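You operate a simulated robot arm through the tools that you are given. There is no shell and no other tool. Be economical: measure what you need, move in short steps, check, and stop when the job is done.

The job below is to be done with a simulated robot arm. You get a single attempt, and the scene is never put back.

Task
Change the teal lamp's grey bulb for the cream one.
Fine: switch the lamp off first; stand the grey bulb in the rack's blue holder; switch the lamp on after. Where these are worked on the way, their far stop is far enough and under half their travel is too little: switch of the teal lamp.

Only the result counts: the job must be done as asked and must still hold three seconds after the hand-in. Knocking over, shifting, dropping, spilling or breaking anything else fails it.

Robot
A 7-joint arm with a two-finger parallel gripper, fixed in place. Base frame: the origin is at the foot of the arm, x ahead of it, y to its left, z up. Lengths are in m, angles in degrees, forces in N, time in s.
Its first joint turns from -132.0 to 132.0 degrees. Payload 3.91 kg.
Tool frame: the origin (TCP) lies between the finger pads and is the grasp point; the fingertips stand 0.03 m ahead of it; z points along the fingers, y is the line along which they close. The gripper opens to 0.11 m. The fingers are 0.02 m wide and 0.01 m thick; the gripper's body (0.048 by 0.112 m) begins 0.055 m behind the TCP.
Orientation is that of the tool frame in the base frame, as [roll, pitch, yaw] about the fixed x, y, z axes, in that order (R = Rz(yaw) Ry(pitch) Rx(roll)). With the fingers straight down and closing along the base's y, the tool's x points along the base's -x, its y along +y and its z along -z.

Tools
- The arm moves only by the tool arm_command. Its argument "rows" is a list that holds one entry, the list of rows, each a list of 7 numbers: the shift along the base's x, y, z in units of 100 mm (1.0 is 100 mm), then the turn, a rotation vector about the base's x, y, z in units of 120 degrees (1.0 is 120 degrees), then the closure in counts, from 0 (fully open) to 255 (shut). In form: [[[x, y, z, rx, ry, rz, hand], ...]]. A call has 1 to 10 rows; each row is the pose to reach, as a shift and turn from the pose commanded when the call began. A call with a number of a shift or a turn outside -1 to 1 is refused whole. A row lasts 0.2 s, in which the tool goes at most 0.05 m and 8.6 degrees; a call with a longer step from one row to the next is refused whole, and so is a gripper value outside its range. A pose out of reach is approached as far as the arm can. The call stops where the force on the tool passes 40 N (or 10 N more than at its start, if that is more) or the arm is blocked; 0.2 s more then pass. The fingers move at their own pace (about 0.108 m/s each) and stop on an object; they squeeze with about 31 N. The grip force told is the motor's: it shows also when the fingers shut on nothing. Time passes only in rows, and 0.2 s behind the last, so rows that repeat a pose let the fingers close. The reply holds the time, the measured pose of the TCP, the force on the tool along the base axes, the opening and the grip force, in the units named above and with some noise, with the torque about the TCP (base axes, N m) and any sound that the robot's microphone picked up.
- Cameras (640 x 400 px; columns grow to the right, rows downward): "scene" is fixed at [0.2203, -0.4998, 1.281]; the picture's right is [0.87, -0.49, 0.00], its down [-0.11, -0.19, -0.98] and it looks along [0.48, 0.85, -0.22] (base axes); focal length 364 px, centre (320, 200). "wrist" rides on the gripper at [0.072, 0.017, -0.103] in the tool frame; the picture's right is [-0.23, 0.97, 0.00], its down [-0.76, -0.18, -0.62] and it looks along [-0.61, -0.14, 0.78] (tool axes); focal length 222 px, centre (320, 200). There is no depth. A picture from a camera that has moved, and an enlarged one, comes with that camera's place and axes in the base frame and with its lens.
- get_image(camera): a new picture of that camera. No time passes.
- zoom(camera, box): a new picture of the part [left, top, right, bottom] of that camera's present view, enlarged. No time passes.
- job_done(): hands the job in; it is judged then, once.

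Work in short steps. Places have to be worked out from the pictures, the camera data and where the tool is seen: move nearer, look again, correct. Check each grasp and each placing, and mend what went wrong. You have 120 turns and 64 pictures in all, those below and enlarged ones among them. Open the gripper and draw the arm clear of the work before you hand the job in, unless the task says otherwise; then end with one line.

The tools are called after "Request:" as name(argument=value, ...) on one line, values as JSON. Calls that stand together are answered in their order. arm_command: Moves the arm, as the interface text tells. Its arguments: {"type":"object","properties":{"rows":{"type":"array"}},"required":["rows"]} The other tools are called the same way: get_image (camera) takes a picture; zoom (camera, box) takes an enlarged picture of a part of a camera's view; job_done () hands the job in.

At the start:

```text
t: 0.0
tcp_pos: [0.5736, 0.2004, 1.2056]
orientation: [-180.0, 0.0, 179.9]
contact_force: [0.1, 0.4, -0.4]
torque: [0.05, -0.03, 0.0]
grip_width: 0.11
gripper_force: 0.0
```

scene: 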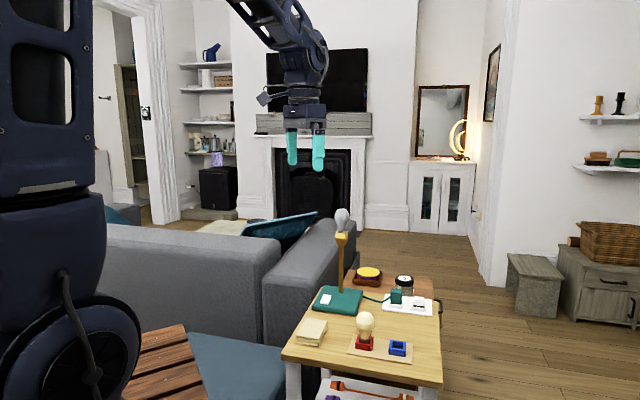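
wrist: 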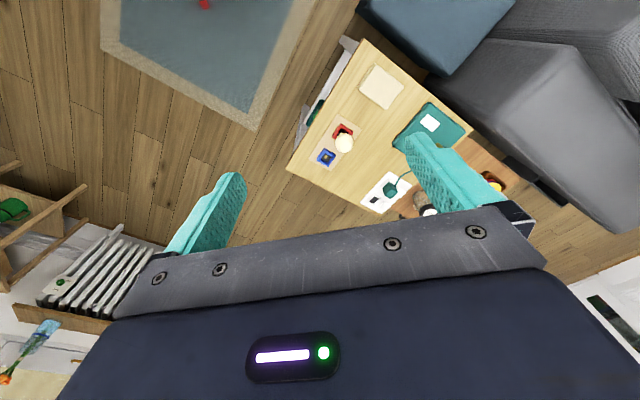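

I'll start by looking closer at the lamp and table in the scene camera.

Request:
zoom(camera="scene", box=[270, 200, 450, 312])

Request:
zoom(camera="scene", box=[270, 280, 450, 392])

Request:
zoom(camera="wrist", box=[280, 30, 520, 230])

```text
3.56 times, centred on (360, 256) of scene
camera zoom: at [0.2203, -0.4998, 1.281], right [0.87, -0.49, 0.0], down [-0.11, -0.19, -0.98], along [0.48, 0.85, -0.22], focal length 1294 px, centre (178, 1)
```

zoom: 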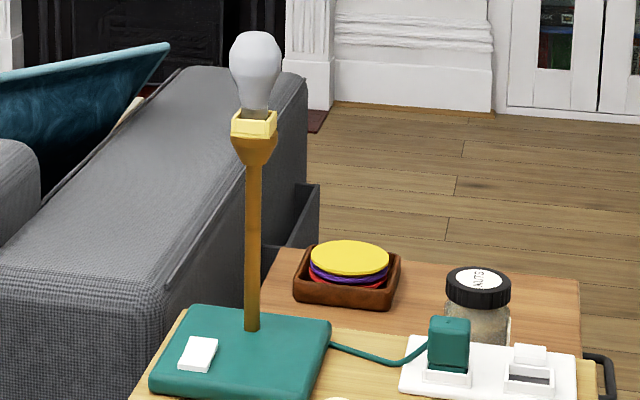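

```text
3.56 times, centred on (360, 336) of scene
camera zoom: at [0.2203, -0.4998, 1.281], right [0.87, -0.49, 0.0], down [-0.11, -0.19, -0.98], along [0.48, 0.85, -0.22], focal length 1294 px, centre (178, -284)
```

zoom: 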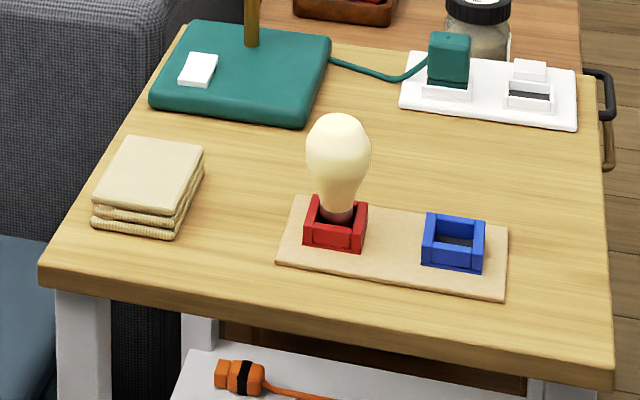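

```text
2.00 times, centred on (400, 130) of wrist
camera zoom: at [0.5016, 0.2146, 1.3094], right [0.23, 0.97, 0.0], down [0.76, -0.18, 0.62], along [0.61, -0.14, -0.78], focal length 444 px, centre (160, 340)
```

zoom: 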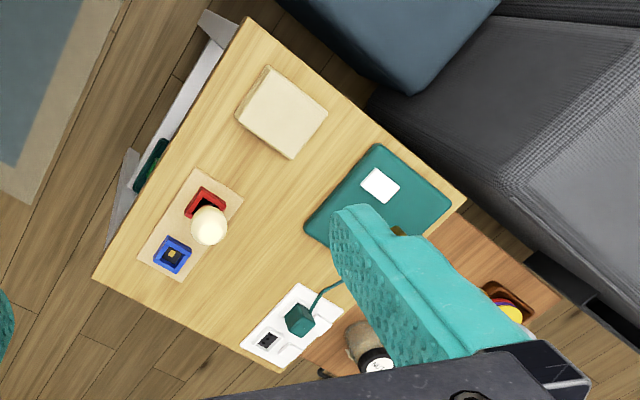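

Triangulating both views: red holder ≈ (0.769, 0.224, 0.66), blue ≈ (0.841, 0.163), lamp axis ≈ (0.873, 0.504) with the collar at z≈0.89, bulb up to 0.98, switch ≈ (0.791, 0.472, 0.68). I'll move nearer to look at the switch and sockets.

Request:
arm_command(rows=[[[0.2, 0.25, -0.25, 0, 0, 0, 0], [0.4, 0.5, -0.5, 0, 0, 0, 0], [0.6, 0.75, -0.75, 0, 0, 0, 0], [0.8, 1.0, -1.0, 0, 0, 0, 0]]])

Request:
arm_command(rows=[[[0.2, 0.25, -0.25, 0, 0, 0, 0], [0.4, 0.5, -0.5, 0, 0, 0, 0], [0.5, 0.75, -0.75, 0, 0, 0, 0], [0.6, 1.0, -1.0, 0, 0, 0, 0]]])

Request:
get_image(camera="wrist")

```text
t: 1.0
tcp_pos: [0.6531, 0.3008, 1.1062]
orientation: [179.9, 0.1, -180.0]
contact_force: [0.0, -0.2, 1.1]
torque: [0.03, -0.07, -0.01]
grip_width: 0.1098
gripper_force: 0.1
```

```text
t: 2.0
tcp_pos: [0.7152, 0.3991, 1.006]
orientation: [179.9, 0.2, 180.0]
contact_force: [-0.2, 0.3, 1.1]
torque: [0.02, -0.04, 0.0]
grip_width: 0.1102
gripper_force: 0.0
```

```text
58 pictures are left
camera wrist: at [0.6427, 0.4149, 1.109], right [0.23, 0.97, 0.0], down [0.76, -0.18, 0.62], along [0.61, -0.14, -0.78], focal length 222 px, centre (320, 200)
```

wrist: 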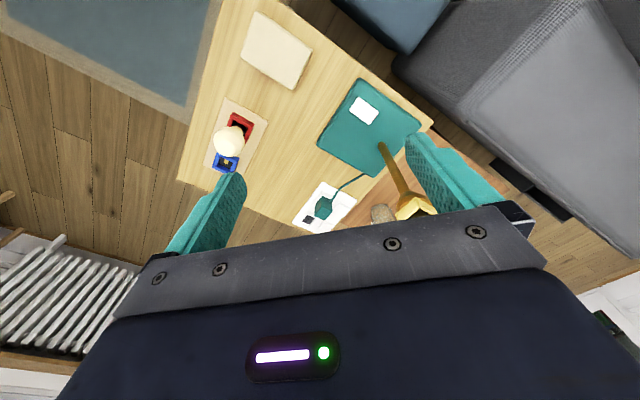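

The view is clear; I'll go down further toward the switch, staying short of the pole in x.

Request:
arm_command(rows=[[[0, 0.1, -0.45, 0, 0, 0, 0], [0, 0.2, -0.9, 0, 0, 0, 0]]])

Request:
arm_command(rows=[[[0, 0, -0.45, 0, 0, 0, 0], [0, 0, -0.8, 0, 0, 0, 0]]])

Request:
zoom(camera="wrist", box=[240, 20, 480, 220])

Request:
zoom(camera="scene", box=[300, 200, 400, 320])

```text
t: 2.6
tcp_pos: [0.7145, 0.4177, 0.9145]
orientation: [-179.9, 0.1, 179.9]
contact_force: [-0.9, -0.3, 0.7]
torque: [0.04, -0.03, -0.02]
grip_width: 0.1099
gripper_force: 0.0
```

```text
t: 3.2
tcp_pos: [0.714, 0.4169, 0.8328]
orientation: [179.9, 0.0, -180.0]
contact_force: [0.8, -0.2, 0.7]
torque: [-0.01, 0.0, 0.01]
grip_width: 0.1101
gripper_force: 0.0
```

```text
2.00 times, centred on (360, 120) of wrist
camera zoom: at [0.6406, 0.4327, 0.937], right [0.23, 0.97, 0.0], down [0.76, -0.18, 0.62], along [0.61, -0.14, -0.78], focal length 444 px, centre (240, 360)
```

zoom: 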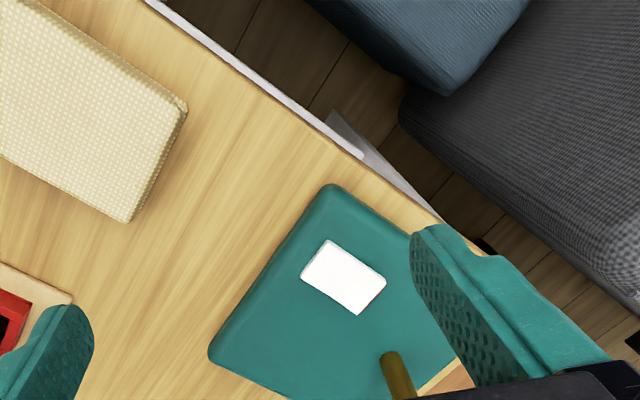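

```text
3.33 times, centred on (350, 260) of scene
camera zoom: at [0.2203, -0.4998, 1.281], right [0.87, -0.49, 0.0], down [-0.11, -0.19, -0.98], along [0.48, 0.85, -0.22], focal length 1213 px, centre (220, 0)
```

zoom: 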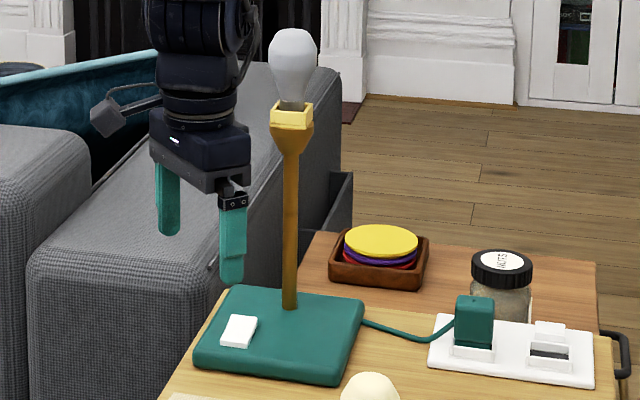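

The switch is a rocker about 48×27 mm at (0.790, 0.467), long axis at about 45°. I need to see which end stands up.

Request:
zoom(camera="scene", box=[354, 290, 378, 305])

Request:
zoom(camera="scene", box=[312, 285, 352, 310])

Request:
zoom(camera="wrist", box=[340, 120, 404, 190])

```text
16.00 times, centred on (366, 298) of scene
camera zoom: at [0.2203, -0.4998, 1.281], right [0.87, -0.49, 0.0], down [-0.11, -0.19, -0.98], along [0.48, 0.85, -0.22], focal length 5821 px, centre (-416, -1360)
```

zoom: 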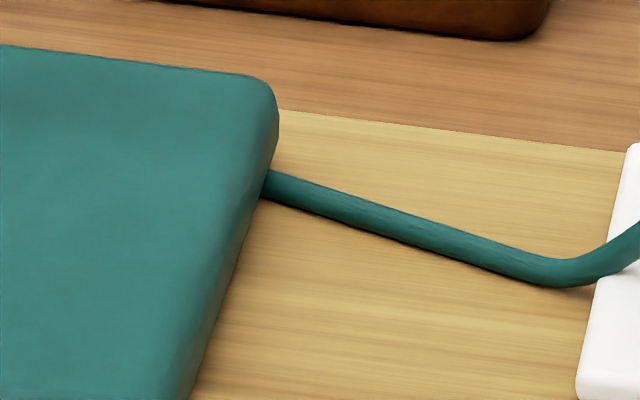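

```text
16.00 times, centred on (332, 298) of scene
camera zoom: at [0.2203, -0.4998, 1.281], right [0.87, -0.49, 0.0], down [-0.11, -0.19, -0.98], along [0.48, 0.85, -0.22], focal length 5821 px, centre (128, -1360)
```

zoom: 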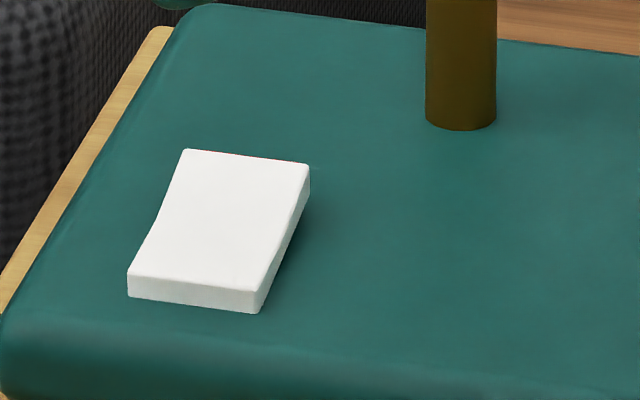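

```text
5.71 times, centred on (372, 155) of wrist
camera zoom: at [0.6406, 0.4327, 0.937], right [0.23, 0.97, 0.0], down [0.76, -0.18, 0.62], along [0.61, -0.14, -0.78], focal length 1269 px, centre (23, 457)
```

zoom: 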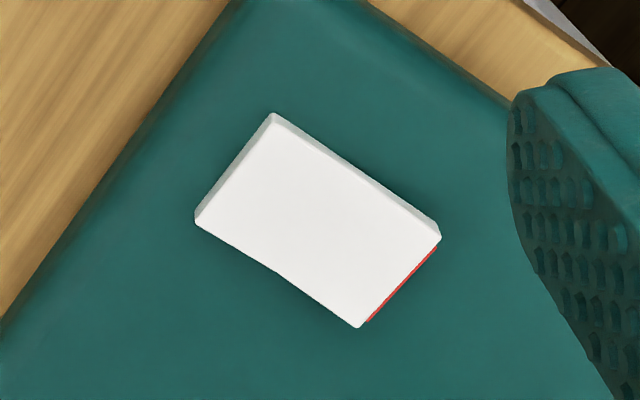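

The far end (toward the pole, ~(0.807, 0.483)) is raised with a red strip showing, so pressing it flips the lamp off. I'll shut the fingers, tilt the tool 25° so the wrist leans away from the bulb, and move above that end.

Request:
arm_command(rows=[[[0, 0, 0, 0, -0.07, 0, 255], [0, 0, 0, 0, -0.14, 0, 255], [0, 0, 0, 0, -0.208, 0, 255], [0.3, 0.2, -0.2, 0, -0.208, 0, 255], [0.6, 0.42, -0.4, 0, -0.208, 0, 255], [0.88, 0.64, -0.7, 0, -0.208, 0, 255]]])

Request:
get_image(camera="wrist")

Request:
zoom(camera="scene", box=[290, 200, 390, 320])

```text
t: 4.6
tcp_pos: [0.8009, 0.484, 0.7673]
orientation: [179.9, 25.0, 179.9]
contact_force: [0.1, -0.2, 0.9]
torque: [-0.02, 0.02, -0.03]
grip_width: 0.0
gripper_force: 31.0
```

```text
52 pictures are left
camera wrist: at [0.6909, 0.4987, 0.8305], right [0.21, 0.97, 0.1], down [0.43, -0.18, 0.89], along [0.88, -0.14, -0.45], focal length 222 px, centre (320, 200)
```

wrist: 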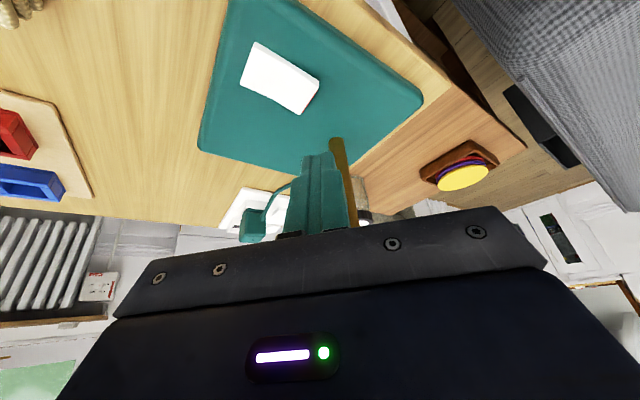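

```text
3.33 times, centred on (340, 260) of scene
camera zoom: at [0.2203, -0.4998, 1.281], right [0.87, -0.49, 0.0], down [-0.11, -0.19, -0.98], along [0.48, 0.85, -0.22], focal length 1213 px, centre (253, 0)
```

zoom: 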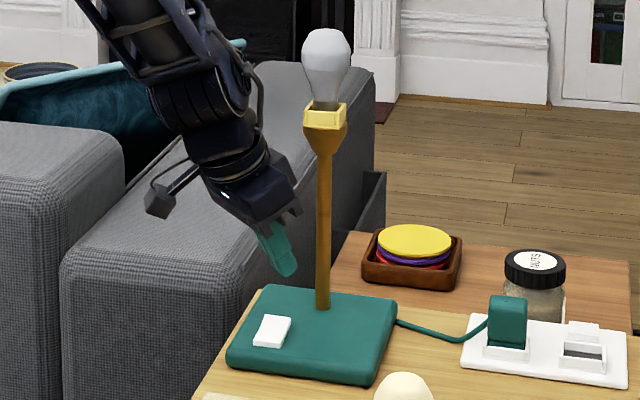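

Tip estimates agree: raised end at ≈(0.806, 0.484). I descend to just above it, then in small steps until contact.

Request:
arm_command(rows=[[[-0.01, -0.04, -0.2, 0, 0, 0, 255], [-0.01, -0.05, -0.4, 0, 0, 0, 255]]])

Request:
zoom(camera="scene", box=[312, 265, 368, 315])

Request:
zoom(camera="wrist", box=[240, 80, 400, 240])

```text
t: 5.2
tcp_pos: [0.7999, 0.4773, 0.7251]
orientation: [-180.0, 25.0, 180.0]
contact_force: [-0.2, -0.5, 0.7]
torque: [-0.01, -0.02, -0.01]
grip_width: 0.0
gripper_force: 30.9
```

```text
8.00 times, centred on (340, 290) of scene
camera zoom: at [0.2203, -0.4998, 1.281], right [0.87, -0.49, 0.0], down [-0.11, -0.19, -0.98], along [0.48, 0.85, -0.22], focal length 2911 px, centre (160, -520)
```

zoom: 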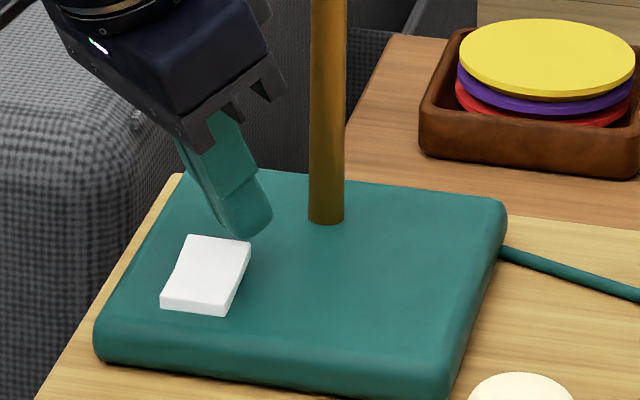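

```text
2.50 times, centred on (320, 160) of wrist
camera zoom: at [0.6906, 0.4925, 0.7898], right [0.21, 0.97, 0.1], down [0.43, -0.18, 0.89], along [0.88, -0.14, -0.45], focal length 555 px, centre (320, 300)
```

zoom: 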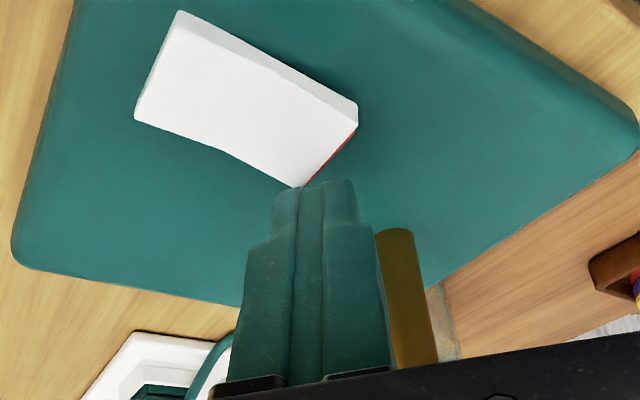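

The tip is about 5 mm inside the raised edge and ~7 mm above it. I shift 3 mm inward and press in small steps.

Request:
arm_command(rows=[[[-0.03, -0.02, -0.04, 0, 0, 0, 255], [-0.03, -0.02, -0.07, 0, 0, 0, 255], [-0.03, -0.02, -0.09, 0, 0, 0, 255], [-0.03, -0.02, -0.11, 0, 0, 0, 255], [-0.03, -0.02, -0.13, 0, 0, 0, 255], [-0.03, -0.02, -0.15, 0, 0, 0, 255]]])

Request:
zoom(camera="wrist", box=[240, 80, 400, 240])

```text
t: 6.0
tcp_pos: [0.7989, 0.4763, 0.7211]
orientation: [179.8, 25.2, 180.0]
contact_force: [-6.4, -3.8, 14.3]
torque: [-0.23, 0.17, -0.07]
grip_width: 0.0
gripper_force: 31.1
stopped in row 3: the force on the tool passed its limit at 45 N (the readings are from after the stop); the commanded pose is now the measured one
```

```text
2.50 times, centred on (320, 160) of wrist
camera zoom: at [0.6889, 0.4918, 0.784], right [0.21, 0.97, 0.1], down [0.43, -0.18, 0.89], along [0.88, -0.14, -0.45], focal length 555 px, centre (320, 300)
```

zoom: 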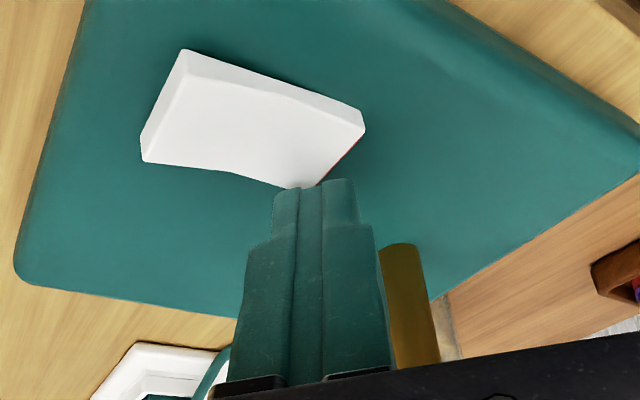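

The rocker has tilted (near end now lifted) but may not be at its stop; I press a little more.

Request:
arm_command(rows=[[[0, 0, -0.01, 0, 0, 0, 255], [0, 0, -0.02, 0, 0, 0, 255], [0, 0, -0.03, 0, 0, 0, 255], [0, 0, -0.04, 0, 0, 0, 255], [0, 0, -0.05, 0, 0, 0, 255]]])

Request:
arm_command(rows=[[[-0.05, 0, 0.2, 0, 0, 0, 255], [-0.1, 0, 0.5, 0, 0, 0, 255]]])

Request:
zoom(camera="scene", box=[312, 265, 368, 315])

Request:
zoom(camera="wrist", box=[240, 20, 400, 180])

```text
t: 6.6
tcp_pos: [0.7992, 0.4768, 0.7196]
orientation: [179.7, 25.1, 179.9]
contact_force: [-7.0, -4.5, 15.5]
torque: [-0.27, 0.15, -0.08]
grip_width: 0.0
gripper_force: 31.3
stopped in row 3: the force on the tool passed its limit at 42 N (the readings are from after the stop); the commanded pose is now the measured one
```

```text
t: 7.2
tcp_pos: [0.7895, 0.4785, 0.7691]
orientation: [180.0, 25.1, 179.9]
contact_force: [-0.5, 0.2, -0.5]
torque: [-0.01, 0.0, -0.03]
grip_width: 0.0
gripper_force: 31.2
```

```text
8.00 times, centred on (340, 290) of scene
camera zoom: at [0.2203, -0.4998, 1.281], right [0.87, -0.49, 0.0], down [-0.11, -0.19, -0.98], along [0.48, 0.85, -0.22], focal length 2911 px, centre (160, -520)
```

zoom: 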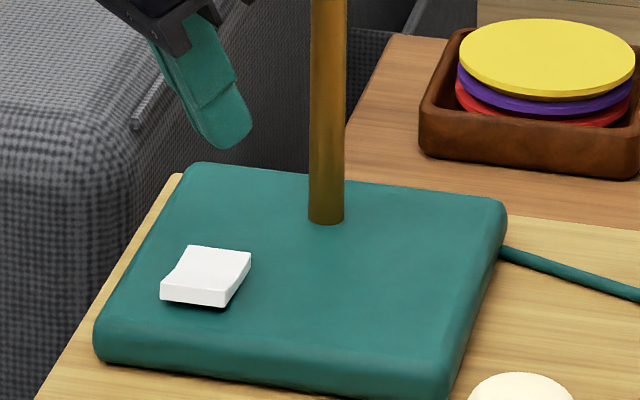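

```text
2.50 times, centred on (320, 100) of wrist
camera zoom: at [0.68, 0.4928, 0.8333], right [0.21, 0.97, 0.1], down [0.43, -0.18, 0.89], along [0.88, -0.14, -0.45], focal length 555 px, centre (320, 450)
```

zoom: 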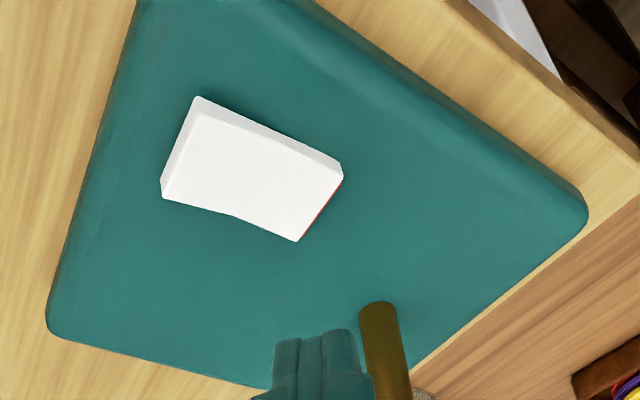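

Rocker stayed flipped; a close zoom will show whether it is at its far stop.

Request:
zoom(camera="scene", box=[312, 285, 352, 310])

```text
16.00 times, centred on (332, 298) of scene
camera zoom: at [0.2203, -0.4998, 1.281], right [0.87, -0.49, 0.0], down [-0.11, -0.19, -0.98], along [0.48, 0.85, -0.22], focal length 5821 px, centre (128, -1360)
```

zoom: 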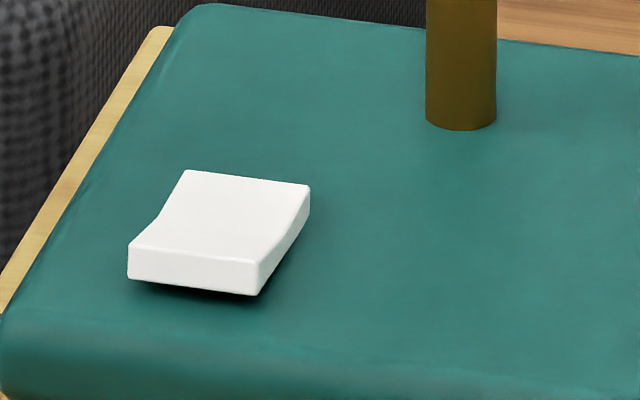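

Switch is flipped and stable. Now I back off and rise above bulb height, yawing 30° so the tool's lean points radially out toward the lamp.

Request:
arm_command(rows=[[[-0.3, -0.1, 0.2, 0, 0, 0, 255], [-0.6, -0.2, 0.5, 0, 0, 0, 255], [-0.6, -0.2, 1.0, 0, 0, 0, 120]]])

Request:
arm_command(rows=[[[0, 0, 0.45, 0, 0, 0.06, 80], [0, 0, 0.85, 0, 0, 0.12, 80], [0, 0, 1.0, 0, 0, 0.18, 80], [0, 0, 1.0, 0, 0, 0.25, 80]]])

Request:
arm_command(rows=[[[0, 0, 0.45, 0, 0, 0, 80], [0, 0, 0.9, 0, 0, 0, 80]]])

Request:
get_image(camera="wrist")

```text
t: 8.0
tcp_pos: [0.7306, 0.4574, 0.8682]
orientation: [179.9, 25.0, -179.9]
contact_force: [0.5, -0.3, -0.6]
torque: [-0.03, 0.0, 0.0]
grip_width: 0.0579
gripper_force: 0.1
```

```text
t: 9.0
tcp_pos: [0.7289, 0.458, 0.9686]
orientation: [179.9, 25.2, -149.8]
contact_force: [-1.5, 0.9, 0.1]
torque: [-0.01, -0.02, -0.02]
grip_width: 0.0755
gripper_force: 0.0
```

```text
t: 9.6
tcp_pos: [0.7329, 0.456, 1.0584]
orientation: [179.8, 25.1, -150.1]
contact_force: [1.0, 0.3, -0.7]
torque: [-0.02, 0.0, -0.01]
grip_width: 0.0754
gripper_force: 0.1
```

```text
44 pictures are left
camera wrist: at [0.6285, 0.4148, 1.1217], right [-0.31, 0.95, 0.1], down [0.46, 0.06, 0.89], along [0.83, 0.32, -0.45], focal length 222 px, centre (320, 200)
```

wrist: 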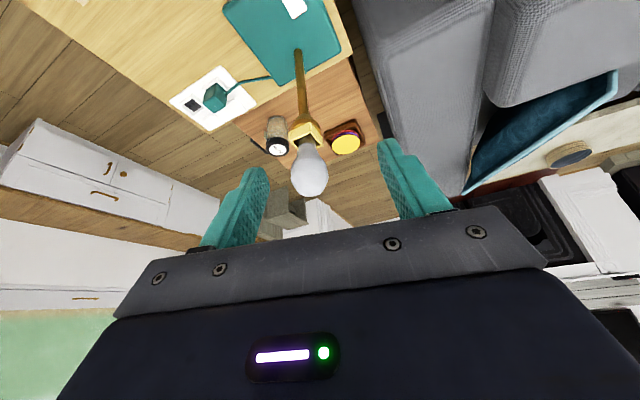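

Bulb is seen at about (0.877, 0.501). Zoom on the socket for its shape and orientation.

Request:
zoom(camera="wrist", box=[270, 100, 350, 210])

Request:
zoom(camera="scene", box=[322, 200, 362, 245])

Request:
zoom(camera="scene", box=[340, 305, 420, 370])

```text
3.64 times, centred on (310, 155) of wrist
camera zoom: at [0.6285, 0.4148, 1.1217], right [-0.31, 0.95, 0.1], down [0.46, 0.06, 0.89], along [0.83, 0.32, -0.45], focal length 808 px, centre (356, 364)
```

zoom: 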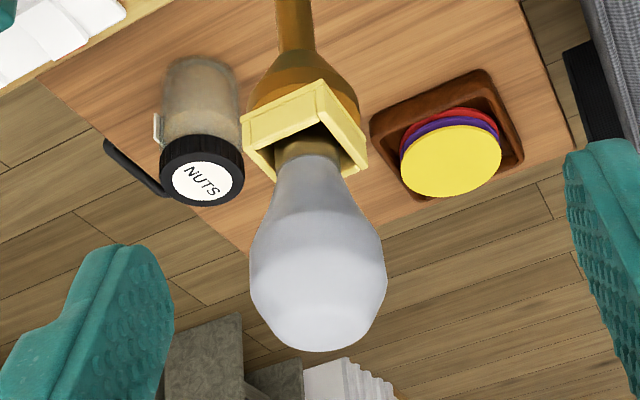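

```text
8.89 times, centred on (342, 222) of scene
camera zoom: at [0.2203, -0.4998, 1.281], right [0.87, -0.49, 0.0], down [-0.11, -0.19, -0.98], along [0.48, 0.85, -0.22], focal length 3234 px, centre (124, 0)
```

zoom: 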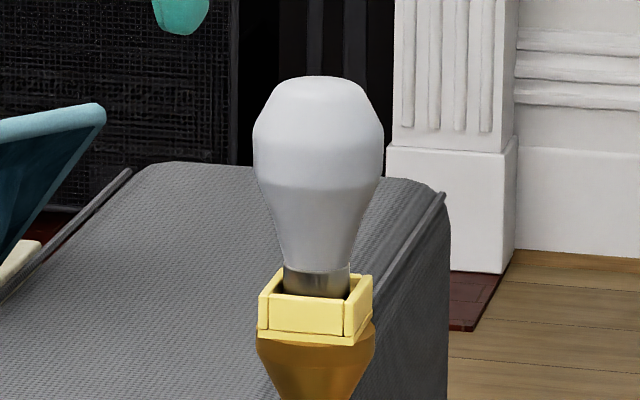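

```text
6.15 times, centred on (380, 338) of scene
camera zoom: at [0.2203, -0.4998, 1.281], right [0.87, -0.49, 0.0], down [-0.11, -0.19, -0.98], along [0.48, 0.85, -0.22], focal length 2239 px, centre (-49, -646)
```

zoom: 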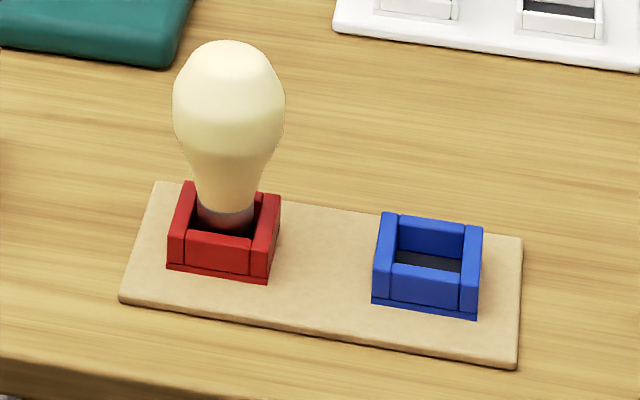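

The bulb has a round metal cap in a loose square pocket, so no keying: straight lift. I move over the bulb (axis ≈ (0.876, 0.502)) with the fingers open and re-measure.

Request:
arm_command(rows=[[[0.4, 0.12, 0, 0, 0, 0, 40], [0.75, 0.25, 0, 0, 0, 0, 40]]])

Request:
get_image(camera="wrist")

Request:
zoom(camera="scene", box=[290, 150, 400, 250])

```text
t: 10.2
tcp_pos: [0.8058, 0.4817, 1.0572]
orientation: [179.9, 25.1, -150.2]
contact_force: [-0.4, -0.2, 1.2]
torque: [-0.01, -0.02, 0.04]
grip_width: 0.0925
gripper_force: 0.0
```

```text
40 pictures are left
camera wrist: at [0.7022, 0.4399, 1.1202], right [-0.31, 0.95, 0.1], down [0.46, 0.06, 0.89], along [0.83, 0.32, -0.45], focal length 222 px, centre (320, 200)
```

wrist: 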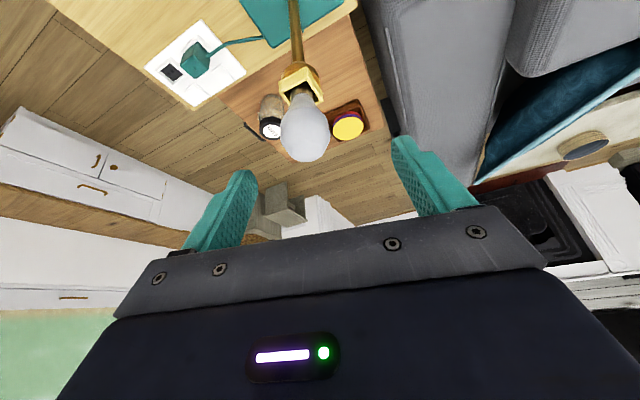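

```text
4.00 times, centred on (345, 200) of scene
camera zoom: at [0.2203, -0.4998, 1.281], right [0.87, -0.49, 0.0], down [-0.11, -0.19, -0.98], along [0.48, 0.85, -0.22], focal length 1455 px, centre (220, 200)
```

zoom: 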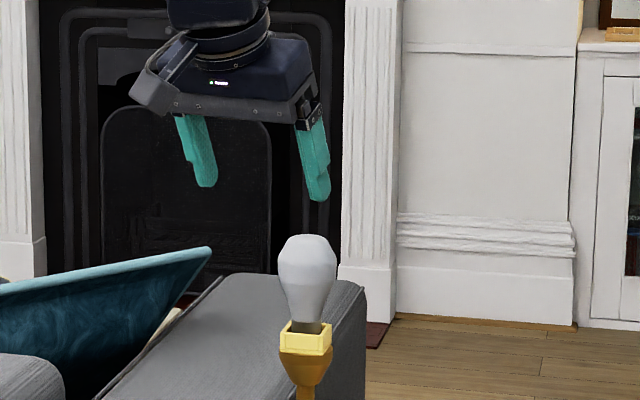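

Best axis estimate (0.872, 0.499). Move over it and down to where the tips are just at bulb-top height, then check centring.

Request:
arm_command(rows=[[[0.4, 0.1, 0, 0, 0, 0, 40], [0.66, 0.17, 0, 0, 0, 0, 40], [0.66, 0.17, -0.4, 0, 0, 0, 40]]])

Request:
get_image(camera="wrist")

Request:
zoom(camera="scene", box=[290, 150, 400, 250])

```text
t: 11.0
tcp_pos: [0.8712, 0.4982, 1.0164]
orientation: [179.9, 25.1, -150.1]
contact_force: [-0.8, -0.5, 0.7]
torque: [0.0, 0.02, -0.03]
grip_width: 0.0925
gripper_force: 0.0
```

```text
38 pictures are left
camera wrist: at [0.7681, 0.4561, 1.08], right [-0.31, 0.95, 0.1], down [0.46, 0.06, 0.89], along [0.83, 0.32, -0.45], focal length 222 px, centre (320, 200)
```

wrist: 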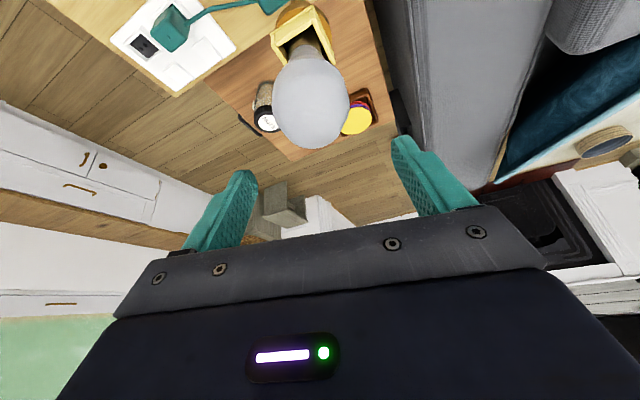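

```text
4.00 times, centred on (345, 200) of scene
camera zoom: at [0.2203, -0.4998, 1.281], right [0.87, -0.49, 0.0], down [-0.11, -0.19, -0.98], along [0.48, 0.85, -0.22], focal length 1455 px, centre (220, 200)
```

zoom: 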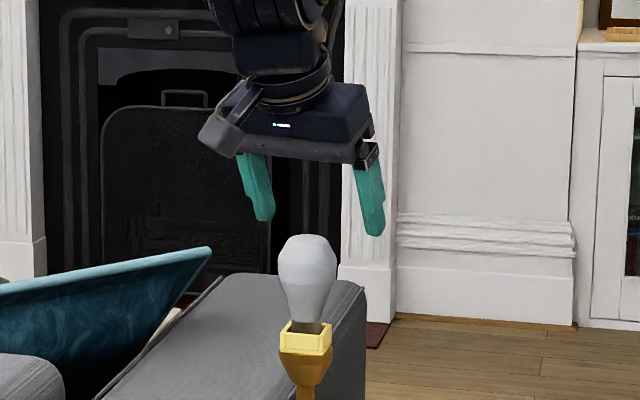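

Both views agree the bulb is ~6 mm nearer than the TCP (≈(0.865, 0.495)). I correct and descend partway.

Request:
arm_command(rows=[[[-0.06, -0.03, 0, 0, 0, 0, 40], [-0.06, -0.03, -0.2, 0, 0, 0, 40], [-0.06, -0.03, -0.4, 0, 0, 0, 40]]])

Request:
get_image(camera="wrist")

Request:
zoom(camera="scene", box=[300, 180, 388, 250])

```text
t: 11.8
tcp_pos: [0.8637, 0.4952, 0.9772]
orientation: [179.8, 25.2, -150.1]
contact_force: [0.4, 0.4, 0.5]
torque: [0.0, -0.01, 0.06]
grip_width: 0.0925
gripper_force: 0.1
```

```text
36 pictures are left
camera wrist: at [0.7606, 0.454, 1.0415], right [-0.31, 0.95, 0.1], down [0.46, 0.06, 0.89], along [0.83, 0.32, -0.45], focal length 222 px, centre (320, 200)
```

wrist: 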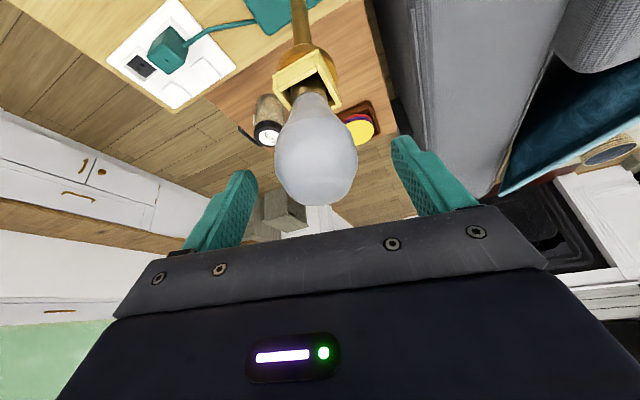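

```text
5.71 times, centred on (344, 215) of scene
camera zoom: at [0.2203, -0.4998, 1.281], right [0.87, -0.49, 0.0], down [-0.11, -0.19, -0.98], along [0.48, 0.85, -0.22], focal length 2079 px, centre (183, 114)
```

zoom: 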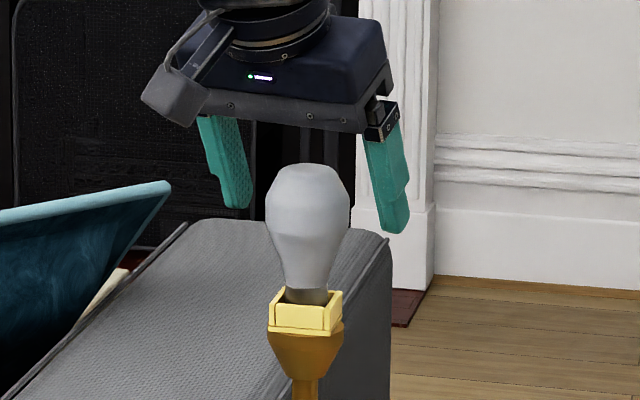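

Centred within a few mm. I nudge 2 mm outward, descend to the belt (z≈0.949) and close.

Request:
arm_command(rows=[[[0.02, 0.01, -0.15, 0, 0, 0, 40], [0.02, 0.01, -0.28, 0, 0, 0, 40]]])

Request:
get_image(camera="wrist")

Request:
zoom(camera="scene", box=[300, 180, 388, 250])

```text
t: 12.4
tcp_pos: [0.8651, 0.4968, 0.95]
orientation: [179.9, 25.0, -150.0]
contact_force: [-0.2, 0.1, 0.4]
torque: [-0.01, 0.02, 0.01]
grip_width: 0.0928
gripper_force: 0.0
```

```text
34 pictures are left
camera wrist: at [0.7623, 0.4555, 1.0138], right [-0.31, 0.95, 0.1], down [0.46, 0.06, 0.89], along [0.83, 0.32, -0.45], focal length 222 px, centre (320, 200)
```

wrist: 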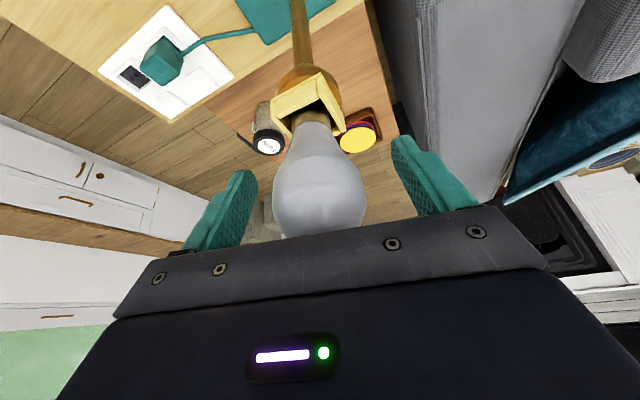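

```text
5.71 times, centred on (344, 215) of scene
camera zoom: at [0.2203, -0.4998, 1.281], right [0.87, -0.49, 0.0], down [-0.11, -0.19, -0.98], along [0.48, 0.85, -0.22], focal length 2079 px, centre (183, 114)
```

zoom: 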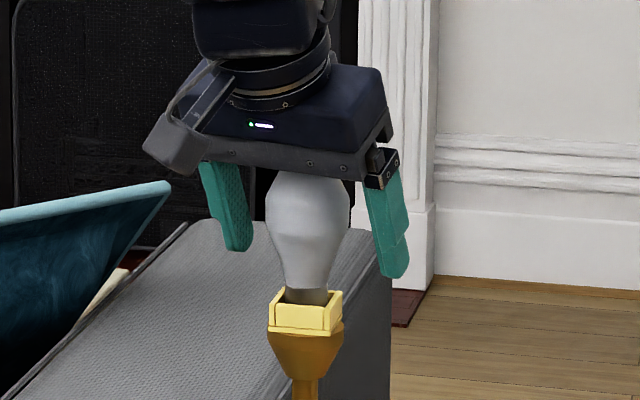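

Bulb sits between the fingers; closing now.

Request:
arm_command(rows=[[[0, 0, 0, 0, 0, 0, 130], [0, 0, 0, 0, 0, 0, 255], [0, 0, 0, 0, 0, 0, 255], [0, 0, 0, 0, 0, 0, 255]]])

```text
t: 13.4
tcp_pos: [0.8656, 0.4981, 0.9503]
orientation: [179.9, 25.0, -150.1]
contact_force: [1.9, -4.2, -0.5]
torque: [-0.12, -0.17, -0.35]
grip_width: 0.0464
gripper_force: 30.5
```

Gripped (46 mm). A small side load of ~4.6 N along (0.4, −0.9); I ease 1.5 mm that way and lift slowly.

Request:
arm_command(rows=[[[0.008, -0.015, 0, 0, 0, 0, 255], [0.008, -0.015, 0.05, 0, 0, 0, 255], [0.008, -0.015, 0.12, 0, 0, 0, 255], [0.008, -0.015, 0.25, 0, 0, 0, 255], [0.008, -0.015, 0.4, 0, 0, 0, 255], [0.008, -0.015, 0.6, 0, 0, 0, 255]]])

Request:
zoom(camera="scene", box=[300, 160, 388, 230])

Request:
zoom(camera="wrist", box=[220, 40, 420, 240])

```text
t: 14.8
tcp_pos: [0.8676, 0.4945, 1.0107]
orientation: [179.8, 25.0, -150.1]
contact_force: [0.2, 0.5, -0.6]
torque: [-0.02, 0.01, 0.03]
grip_width: 0.0462
gripper_force: 30.7
```

```text
5.71 times, centred on (344, 195) of scene
camera zoom: at [0.2203, -0.4998, 1.281], right [0.87, -0.49, 0.0], down [-0.11, -0.19, -0.98], along [0.48, 0.85, -0.22], focal length 2079 px, centre (183, 229)
```

zoom: 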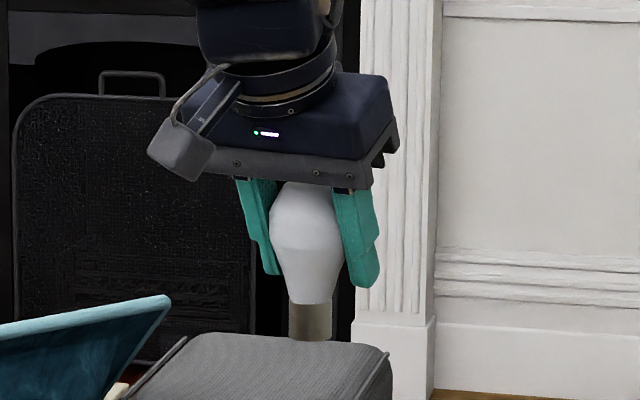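

```text
2.00 times, centred on (320, 140) of wrist
camera zoom: at [0.7643, 0.4542, 1.0739], right [-0.31, 0.95, 0.1], down [0.46, 0.06, 0.89], along [0.83, 0.32, -0.45], focal length 444 px, centre (320, 320)
```

zoom: 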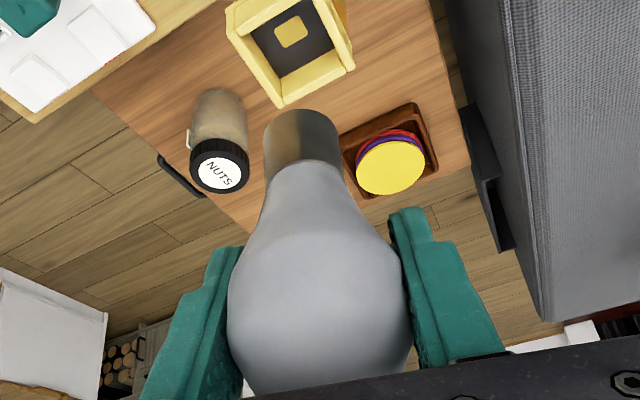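

Bulb is out cleanly; cap bottom is ≈63 mm below the TCP, empty socket axis ≈(0.866, 0.4945). I carry it toward the blue holder, staying high first.

Request:
arm_command(rows=[[[-0.05, -0.4, 0.2, 0, 0, 0, 255], [-0.1, -0.7, 0.2, 0, 0, 0, 255], [-0.1, -1.0, 0.2, 0, 0, 0, 255]]])

Request:
arm_command(rows=[[[-0.05, -0.33, -0.2, 0, 0, 0, 255], [-0.1, -0.66, -0.4, 0, 0, 0, 255], [-0.1, -1.0, -0.6, 0, 0, 0, 255]]])

Request:
arm_command(rows=[[[-0.03, -0.33, -0.25, 0, 0, 0, 255], [-0.06, -0.66, -0.5, 0, 0, 0, 255], [-0.06, -1.0, -0.7, 0, 0, 0, 255]]])

Request:
get_image(camera="wrist")

Request:
zoom(camera="scene", box=[330, 250, 442, 370])

```text
t: 15.6
tcp_pos: [0.8569, 0.3939, 1.0308]
orientation: [179.8, 25.1, -150.1]
contact_force: [0.3, 0.6, -1.6]
torque: [0.02, 0.0, -0.03]
grip_width: 0.0462
gripper_force: 31.1
```

```text
t: 16.4
tcp_pos: [0.8475, 0.2957, 0.9721]
orientation: [179.9, 25.2, -150.0]
contact_force: [0.2, 0.6, -0.5]
torque: [-0.03, -0.03, -0.05]
grip_width: 0.0462
gripper_force: 31.3
```

```text
t: 17.2
tcp_pos: [0.8422, 0.1954, 0.901]
orientation: [179.8, 25.1, -150.1]
contact_force: [0.0, 0.5, 0.1]
torque: [-0.05, -0.01, -0.01]
grip_width: 0.046
gripper_force: 31.1
```

```text
30 pictures are left
camera wrist: at [0.7388, 0.1539, 0.9647], right [-0.31, 0.95, 0.1], down [0.46, 0.06, 0.89], along [0.83, 0.32, -0.45], focal length 222 px, centre (320, 200)
```

wrist: 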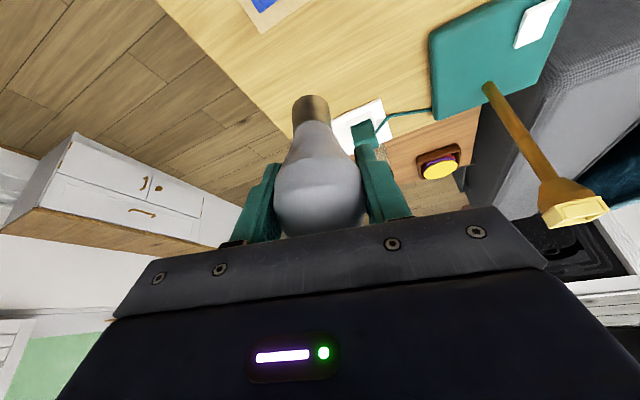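

```text
3.33 times, centred on (386, 310) of scene
camera zoom: at [0.2203, -0.4998, 1.281], right [0.87, -0.49, 0.0], down [-0.11, -0.19, -0.98], along [0.48, 0.85, -0.22], focal length 1213 px, centre (100, -167)
```

zoom: 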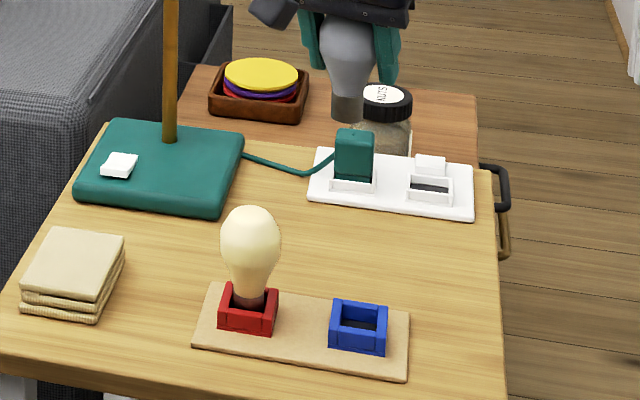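

The rack is outside the wrist view at this height; I move over the blue holder's estimate (0.841, 0.166) at z≈0.80.

Request:
arm_command(rows=[[[0, -0.15, -0.35, 0, 0, 0, 255], [0, -0.3, -0.7, 0, 0, 0, 255], [0, -0.3, -1.0, 0, 0, 0, 255]]])

Request:
get_image(camera="wrist")

Request:
zoom(camera="scene", box=[350, 290, 430, 370])

```text
t: 18.0
tcp_pos: [0.8399, 0.1652, 0.8014]
orientation: [180.0, 25.2, -150.1]
contact_force: [0.2, -0.8, -0.1]
torque: [0.01, -0.01, -0.02]
grip_width: 0.0462
gripper_force: 30.6
```

```text
28 pictures are left
camera wrist: at [0.7375, 0.1237, 0.8649], right [-0.31, 0.95, 0.1], down [0.46, 0.06, 0.89], along [0.83, 0.32, -0.45], focal length 222 px, centre (320, 200)
```

wrist: 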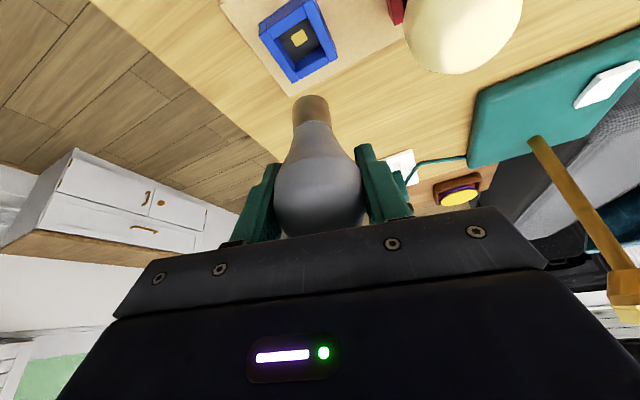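

```text
5.00 times, centred on (390, 330) of scene
camera zoom: at [0.2203, -0.4998, 1.281], right [0.87, -0.49, 0.0], down [-0.11, -0.19, -0.98], along [0.48, 0.85, -0.22], focal length 1819 px, centre (-30, -450)
```

zoom: 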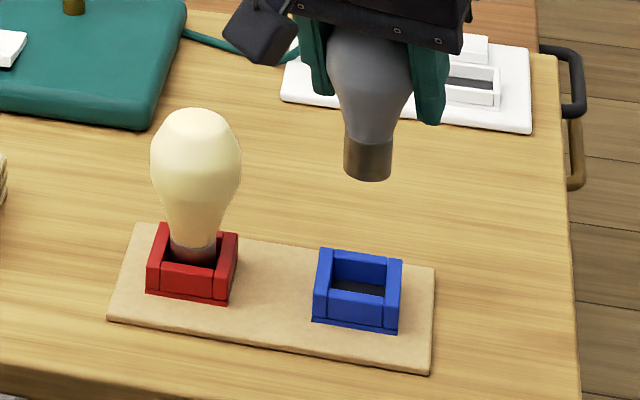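

Views put the pocket centre near (0.8365, 0.161). I correct and descend until the cap is ~15 mm above the rim, then recheck.

Request:
arm_command(rows=[[[-0.035, -0.04, -0.1, 0, 0, 0, 255], [-0.035, -0.04, -0.3, 0, 0, 0, 255], [-0.035, -0.04, -0.5, 0, 0, 0, 255]]])

Request:
zoom(camera="wrist", box=[220, 0, 420, 150])

Request:
zoom(camera="scene", box=[372, 310, 422, 360])

```text
t: 18.8
tcp_pos: [0.8366, 0.1614, 0.7497]
orientation: [179.9, 25.2, -150.0]
contact_force: [-0.7, 0.0, -0.3]
torque: [-0.03, -0.01, -0.02]
grip_width: 0.0462
gripper_force: 31.3
```

```text
2.67 times, centred on (320, 75) of wrist
camera zoom: at [0.7335, 0.1197, 0.814], right [-0.31, 0.95, 0.1], down [0.46, 0.06, 0.89], along [0.83, 0.32, -0.45], focal length 592 px, centre (320, 533)
```

zoom: 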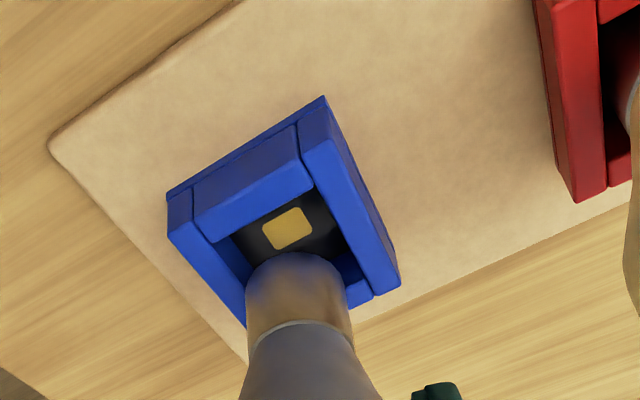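

```text
8.00 times, centred on (397, 335) of scene
camera zoom: at [0.2203, -0.4998, 1.281], right [0.87, -0.49, 0.0], down [-0.11, -0.19, -0.98], along [0.48, 0.85, -0.22], focal length 2911 px, centre (-296, -880)
```

zoom: 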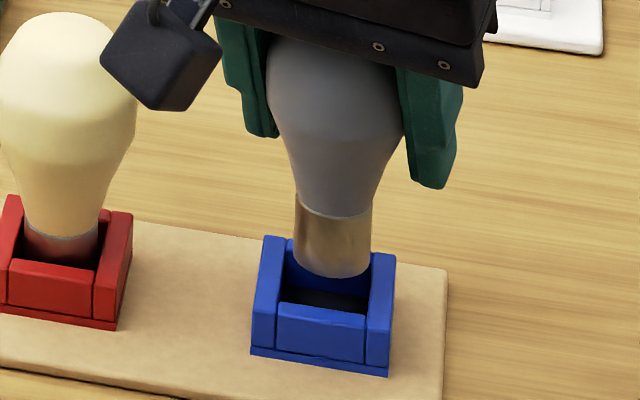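

Re-triangulating with both close views gives rim z≈0.683, pocket floor ≈0.67, centre ≈(0.830, 0.157), so the cap is ~8 mm off. I lift 5 mm, shift, and recheck.

Request:
arm_command(rows=[[[0, 0, 0.06, 0, 0, 0, 255], [-0.06, -0.04, 0.06, 0, 0, 0, 255], [-0.06, -0.04, 0.06, 0, 0, 0, 255]]])

Request:
zoom(camera="wrist", box=[220, 0, 420, 150])

Request:
zoom(camera="scene", box=[372, 310, 422, 360])

```text
t: 19.6
tcp_pos: [0.8304, 0.1574, 0.7556]
orientation: [179.9, 25.2, -150.1]
contact_force: [0.1, 0.3, -2.2]
torque: [0.01, -0.02, -0.03]
grip_width: 0.046
gripper_force: 31.0
```

```text
2.67 times, centred on (320, 75) of wrist
camera zoom: at [0.7277, 0.1154, 0.8203], right [-0.31, 0.95, 0.1], down [0.46, 0.06, 0.89], along [0.83, 0.32, -0.45], focal length 592 px, centre (320, 533)
```

zoom: 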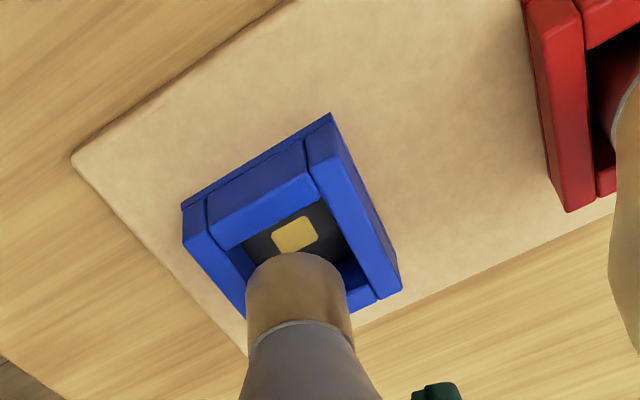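

```text
8.00 times, centred on (397, 335) of scene
camera zoom: at [0.2203, -0.4998, 1.281], right [0.87, -0.49, 0.0], down [-0.11, -0.19, -0.98], along [0.48, 0.85, -0.22], focal length 2911 px, centre (-296, -880)
```

zoom: 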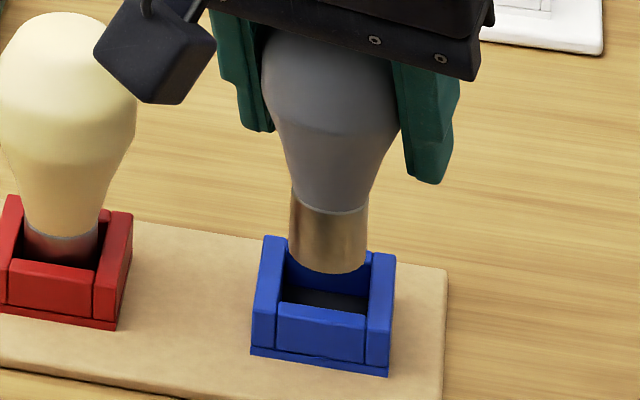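

Both lateral readings say shift about (−1.4, −1.9) mm. I do that and lower slowly; floor contact expected near TCP z≈0.733–0.736.

Request:
arm_command(rows=[[[-0.014, -0.019, 0, 0, 0, 0, 255], [-0.014, -0.019, -0.04, 0, 0, 0, 255], [-0.014, -0.019, -0.07, 0, 0, 0, 255], [-0.014, -0.019, -0.1, 0, 0, 0, 255]]])

Request:
zoom(camera="scene", box=[376, 324, 416, 360])

Request:
zoom(camera="wrist", box=[260, 30, 360, 130])

```text
t: 20.6
tcp_pos: [0.8306, 0.155, 0.7472]
orientation: [179.9, 25.1, -150.1]
contact_force: [0.1, 0.2, 0.4]
torque: [-0.01, 0.02, 0.01]
grip_width: 0.0462
gripper_force: 31.0
```

```text
11.11 times, centred on (396, 342) of scene
camera zoom: at [0.2203, -0.4998, 1.281], right [0.87, -0.49, 0.0], down [-0.11, -0.19, -0.98], along [0.48, 0.85, -0.22], focal length 4043 px, centre (-524, -1378)
```

zoom: 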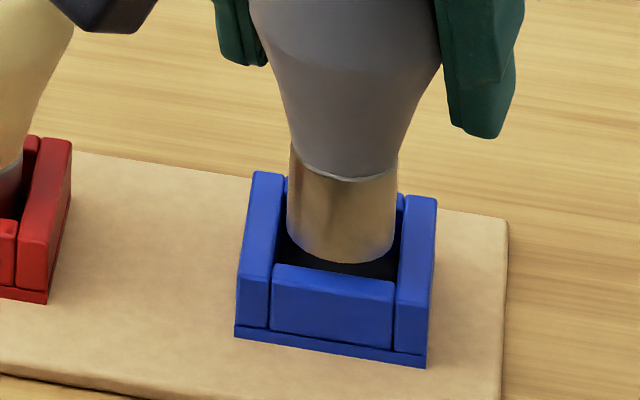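

```text
4.00 times, centred on (310, 80) of wrist
camera zoom: at [0.7264, 0.1137, 0.8113], right [-0.31, 0.95, 0.1], down [0.46, 0.06, 0.89], along [0.83, 0.32, -0.45], focal length 888 px, centre (360, 680)
```

zoom: 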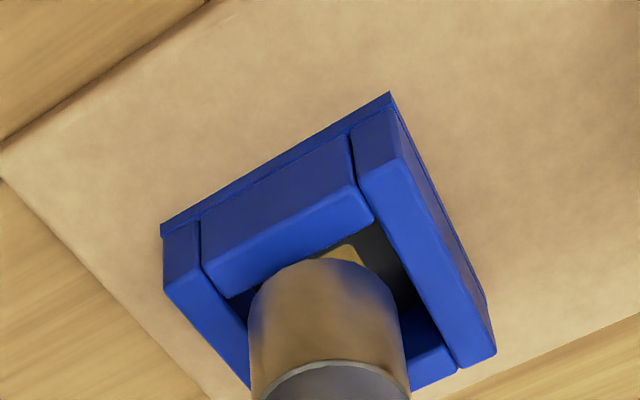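

Cap is at rim level and nearly centred; both views ask for about (+0.6, +1.5) mm more. Apply and descend slowly.

Request:
arm_command(rows=[[[0.006, 0.014, 0, 0, 0, 0, 255], [0.006, 0.014, -0.02, 0, 0, 0, 255], [0.006, 0.014, -0.04, 0, 0, 0, 255], [0.006, 0.014, -0.06, 0, 0, 0, 255], [0.006, 0.014, -0.08, 0, 0, 0, 255]]])

```text
t: 21.8
tcp_pos: [0.8303, 0.1587, 0.7412]
orientation: [179.9, 25.2, -150.0]
contact_force: [0.0, -1.2, 27.1]
torque: [-0.33, 0.31, 0.0]
grip_width: 0.0466
gripper_force: 30.8
```

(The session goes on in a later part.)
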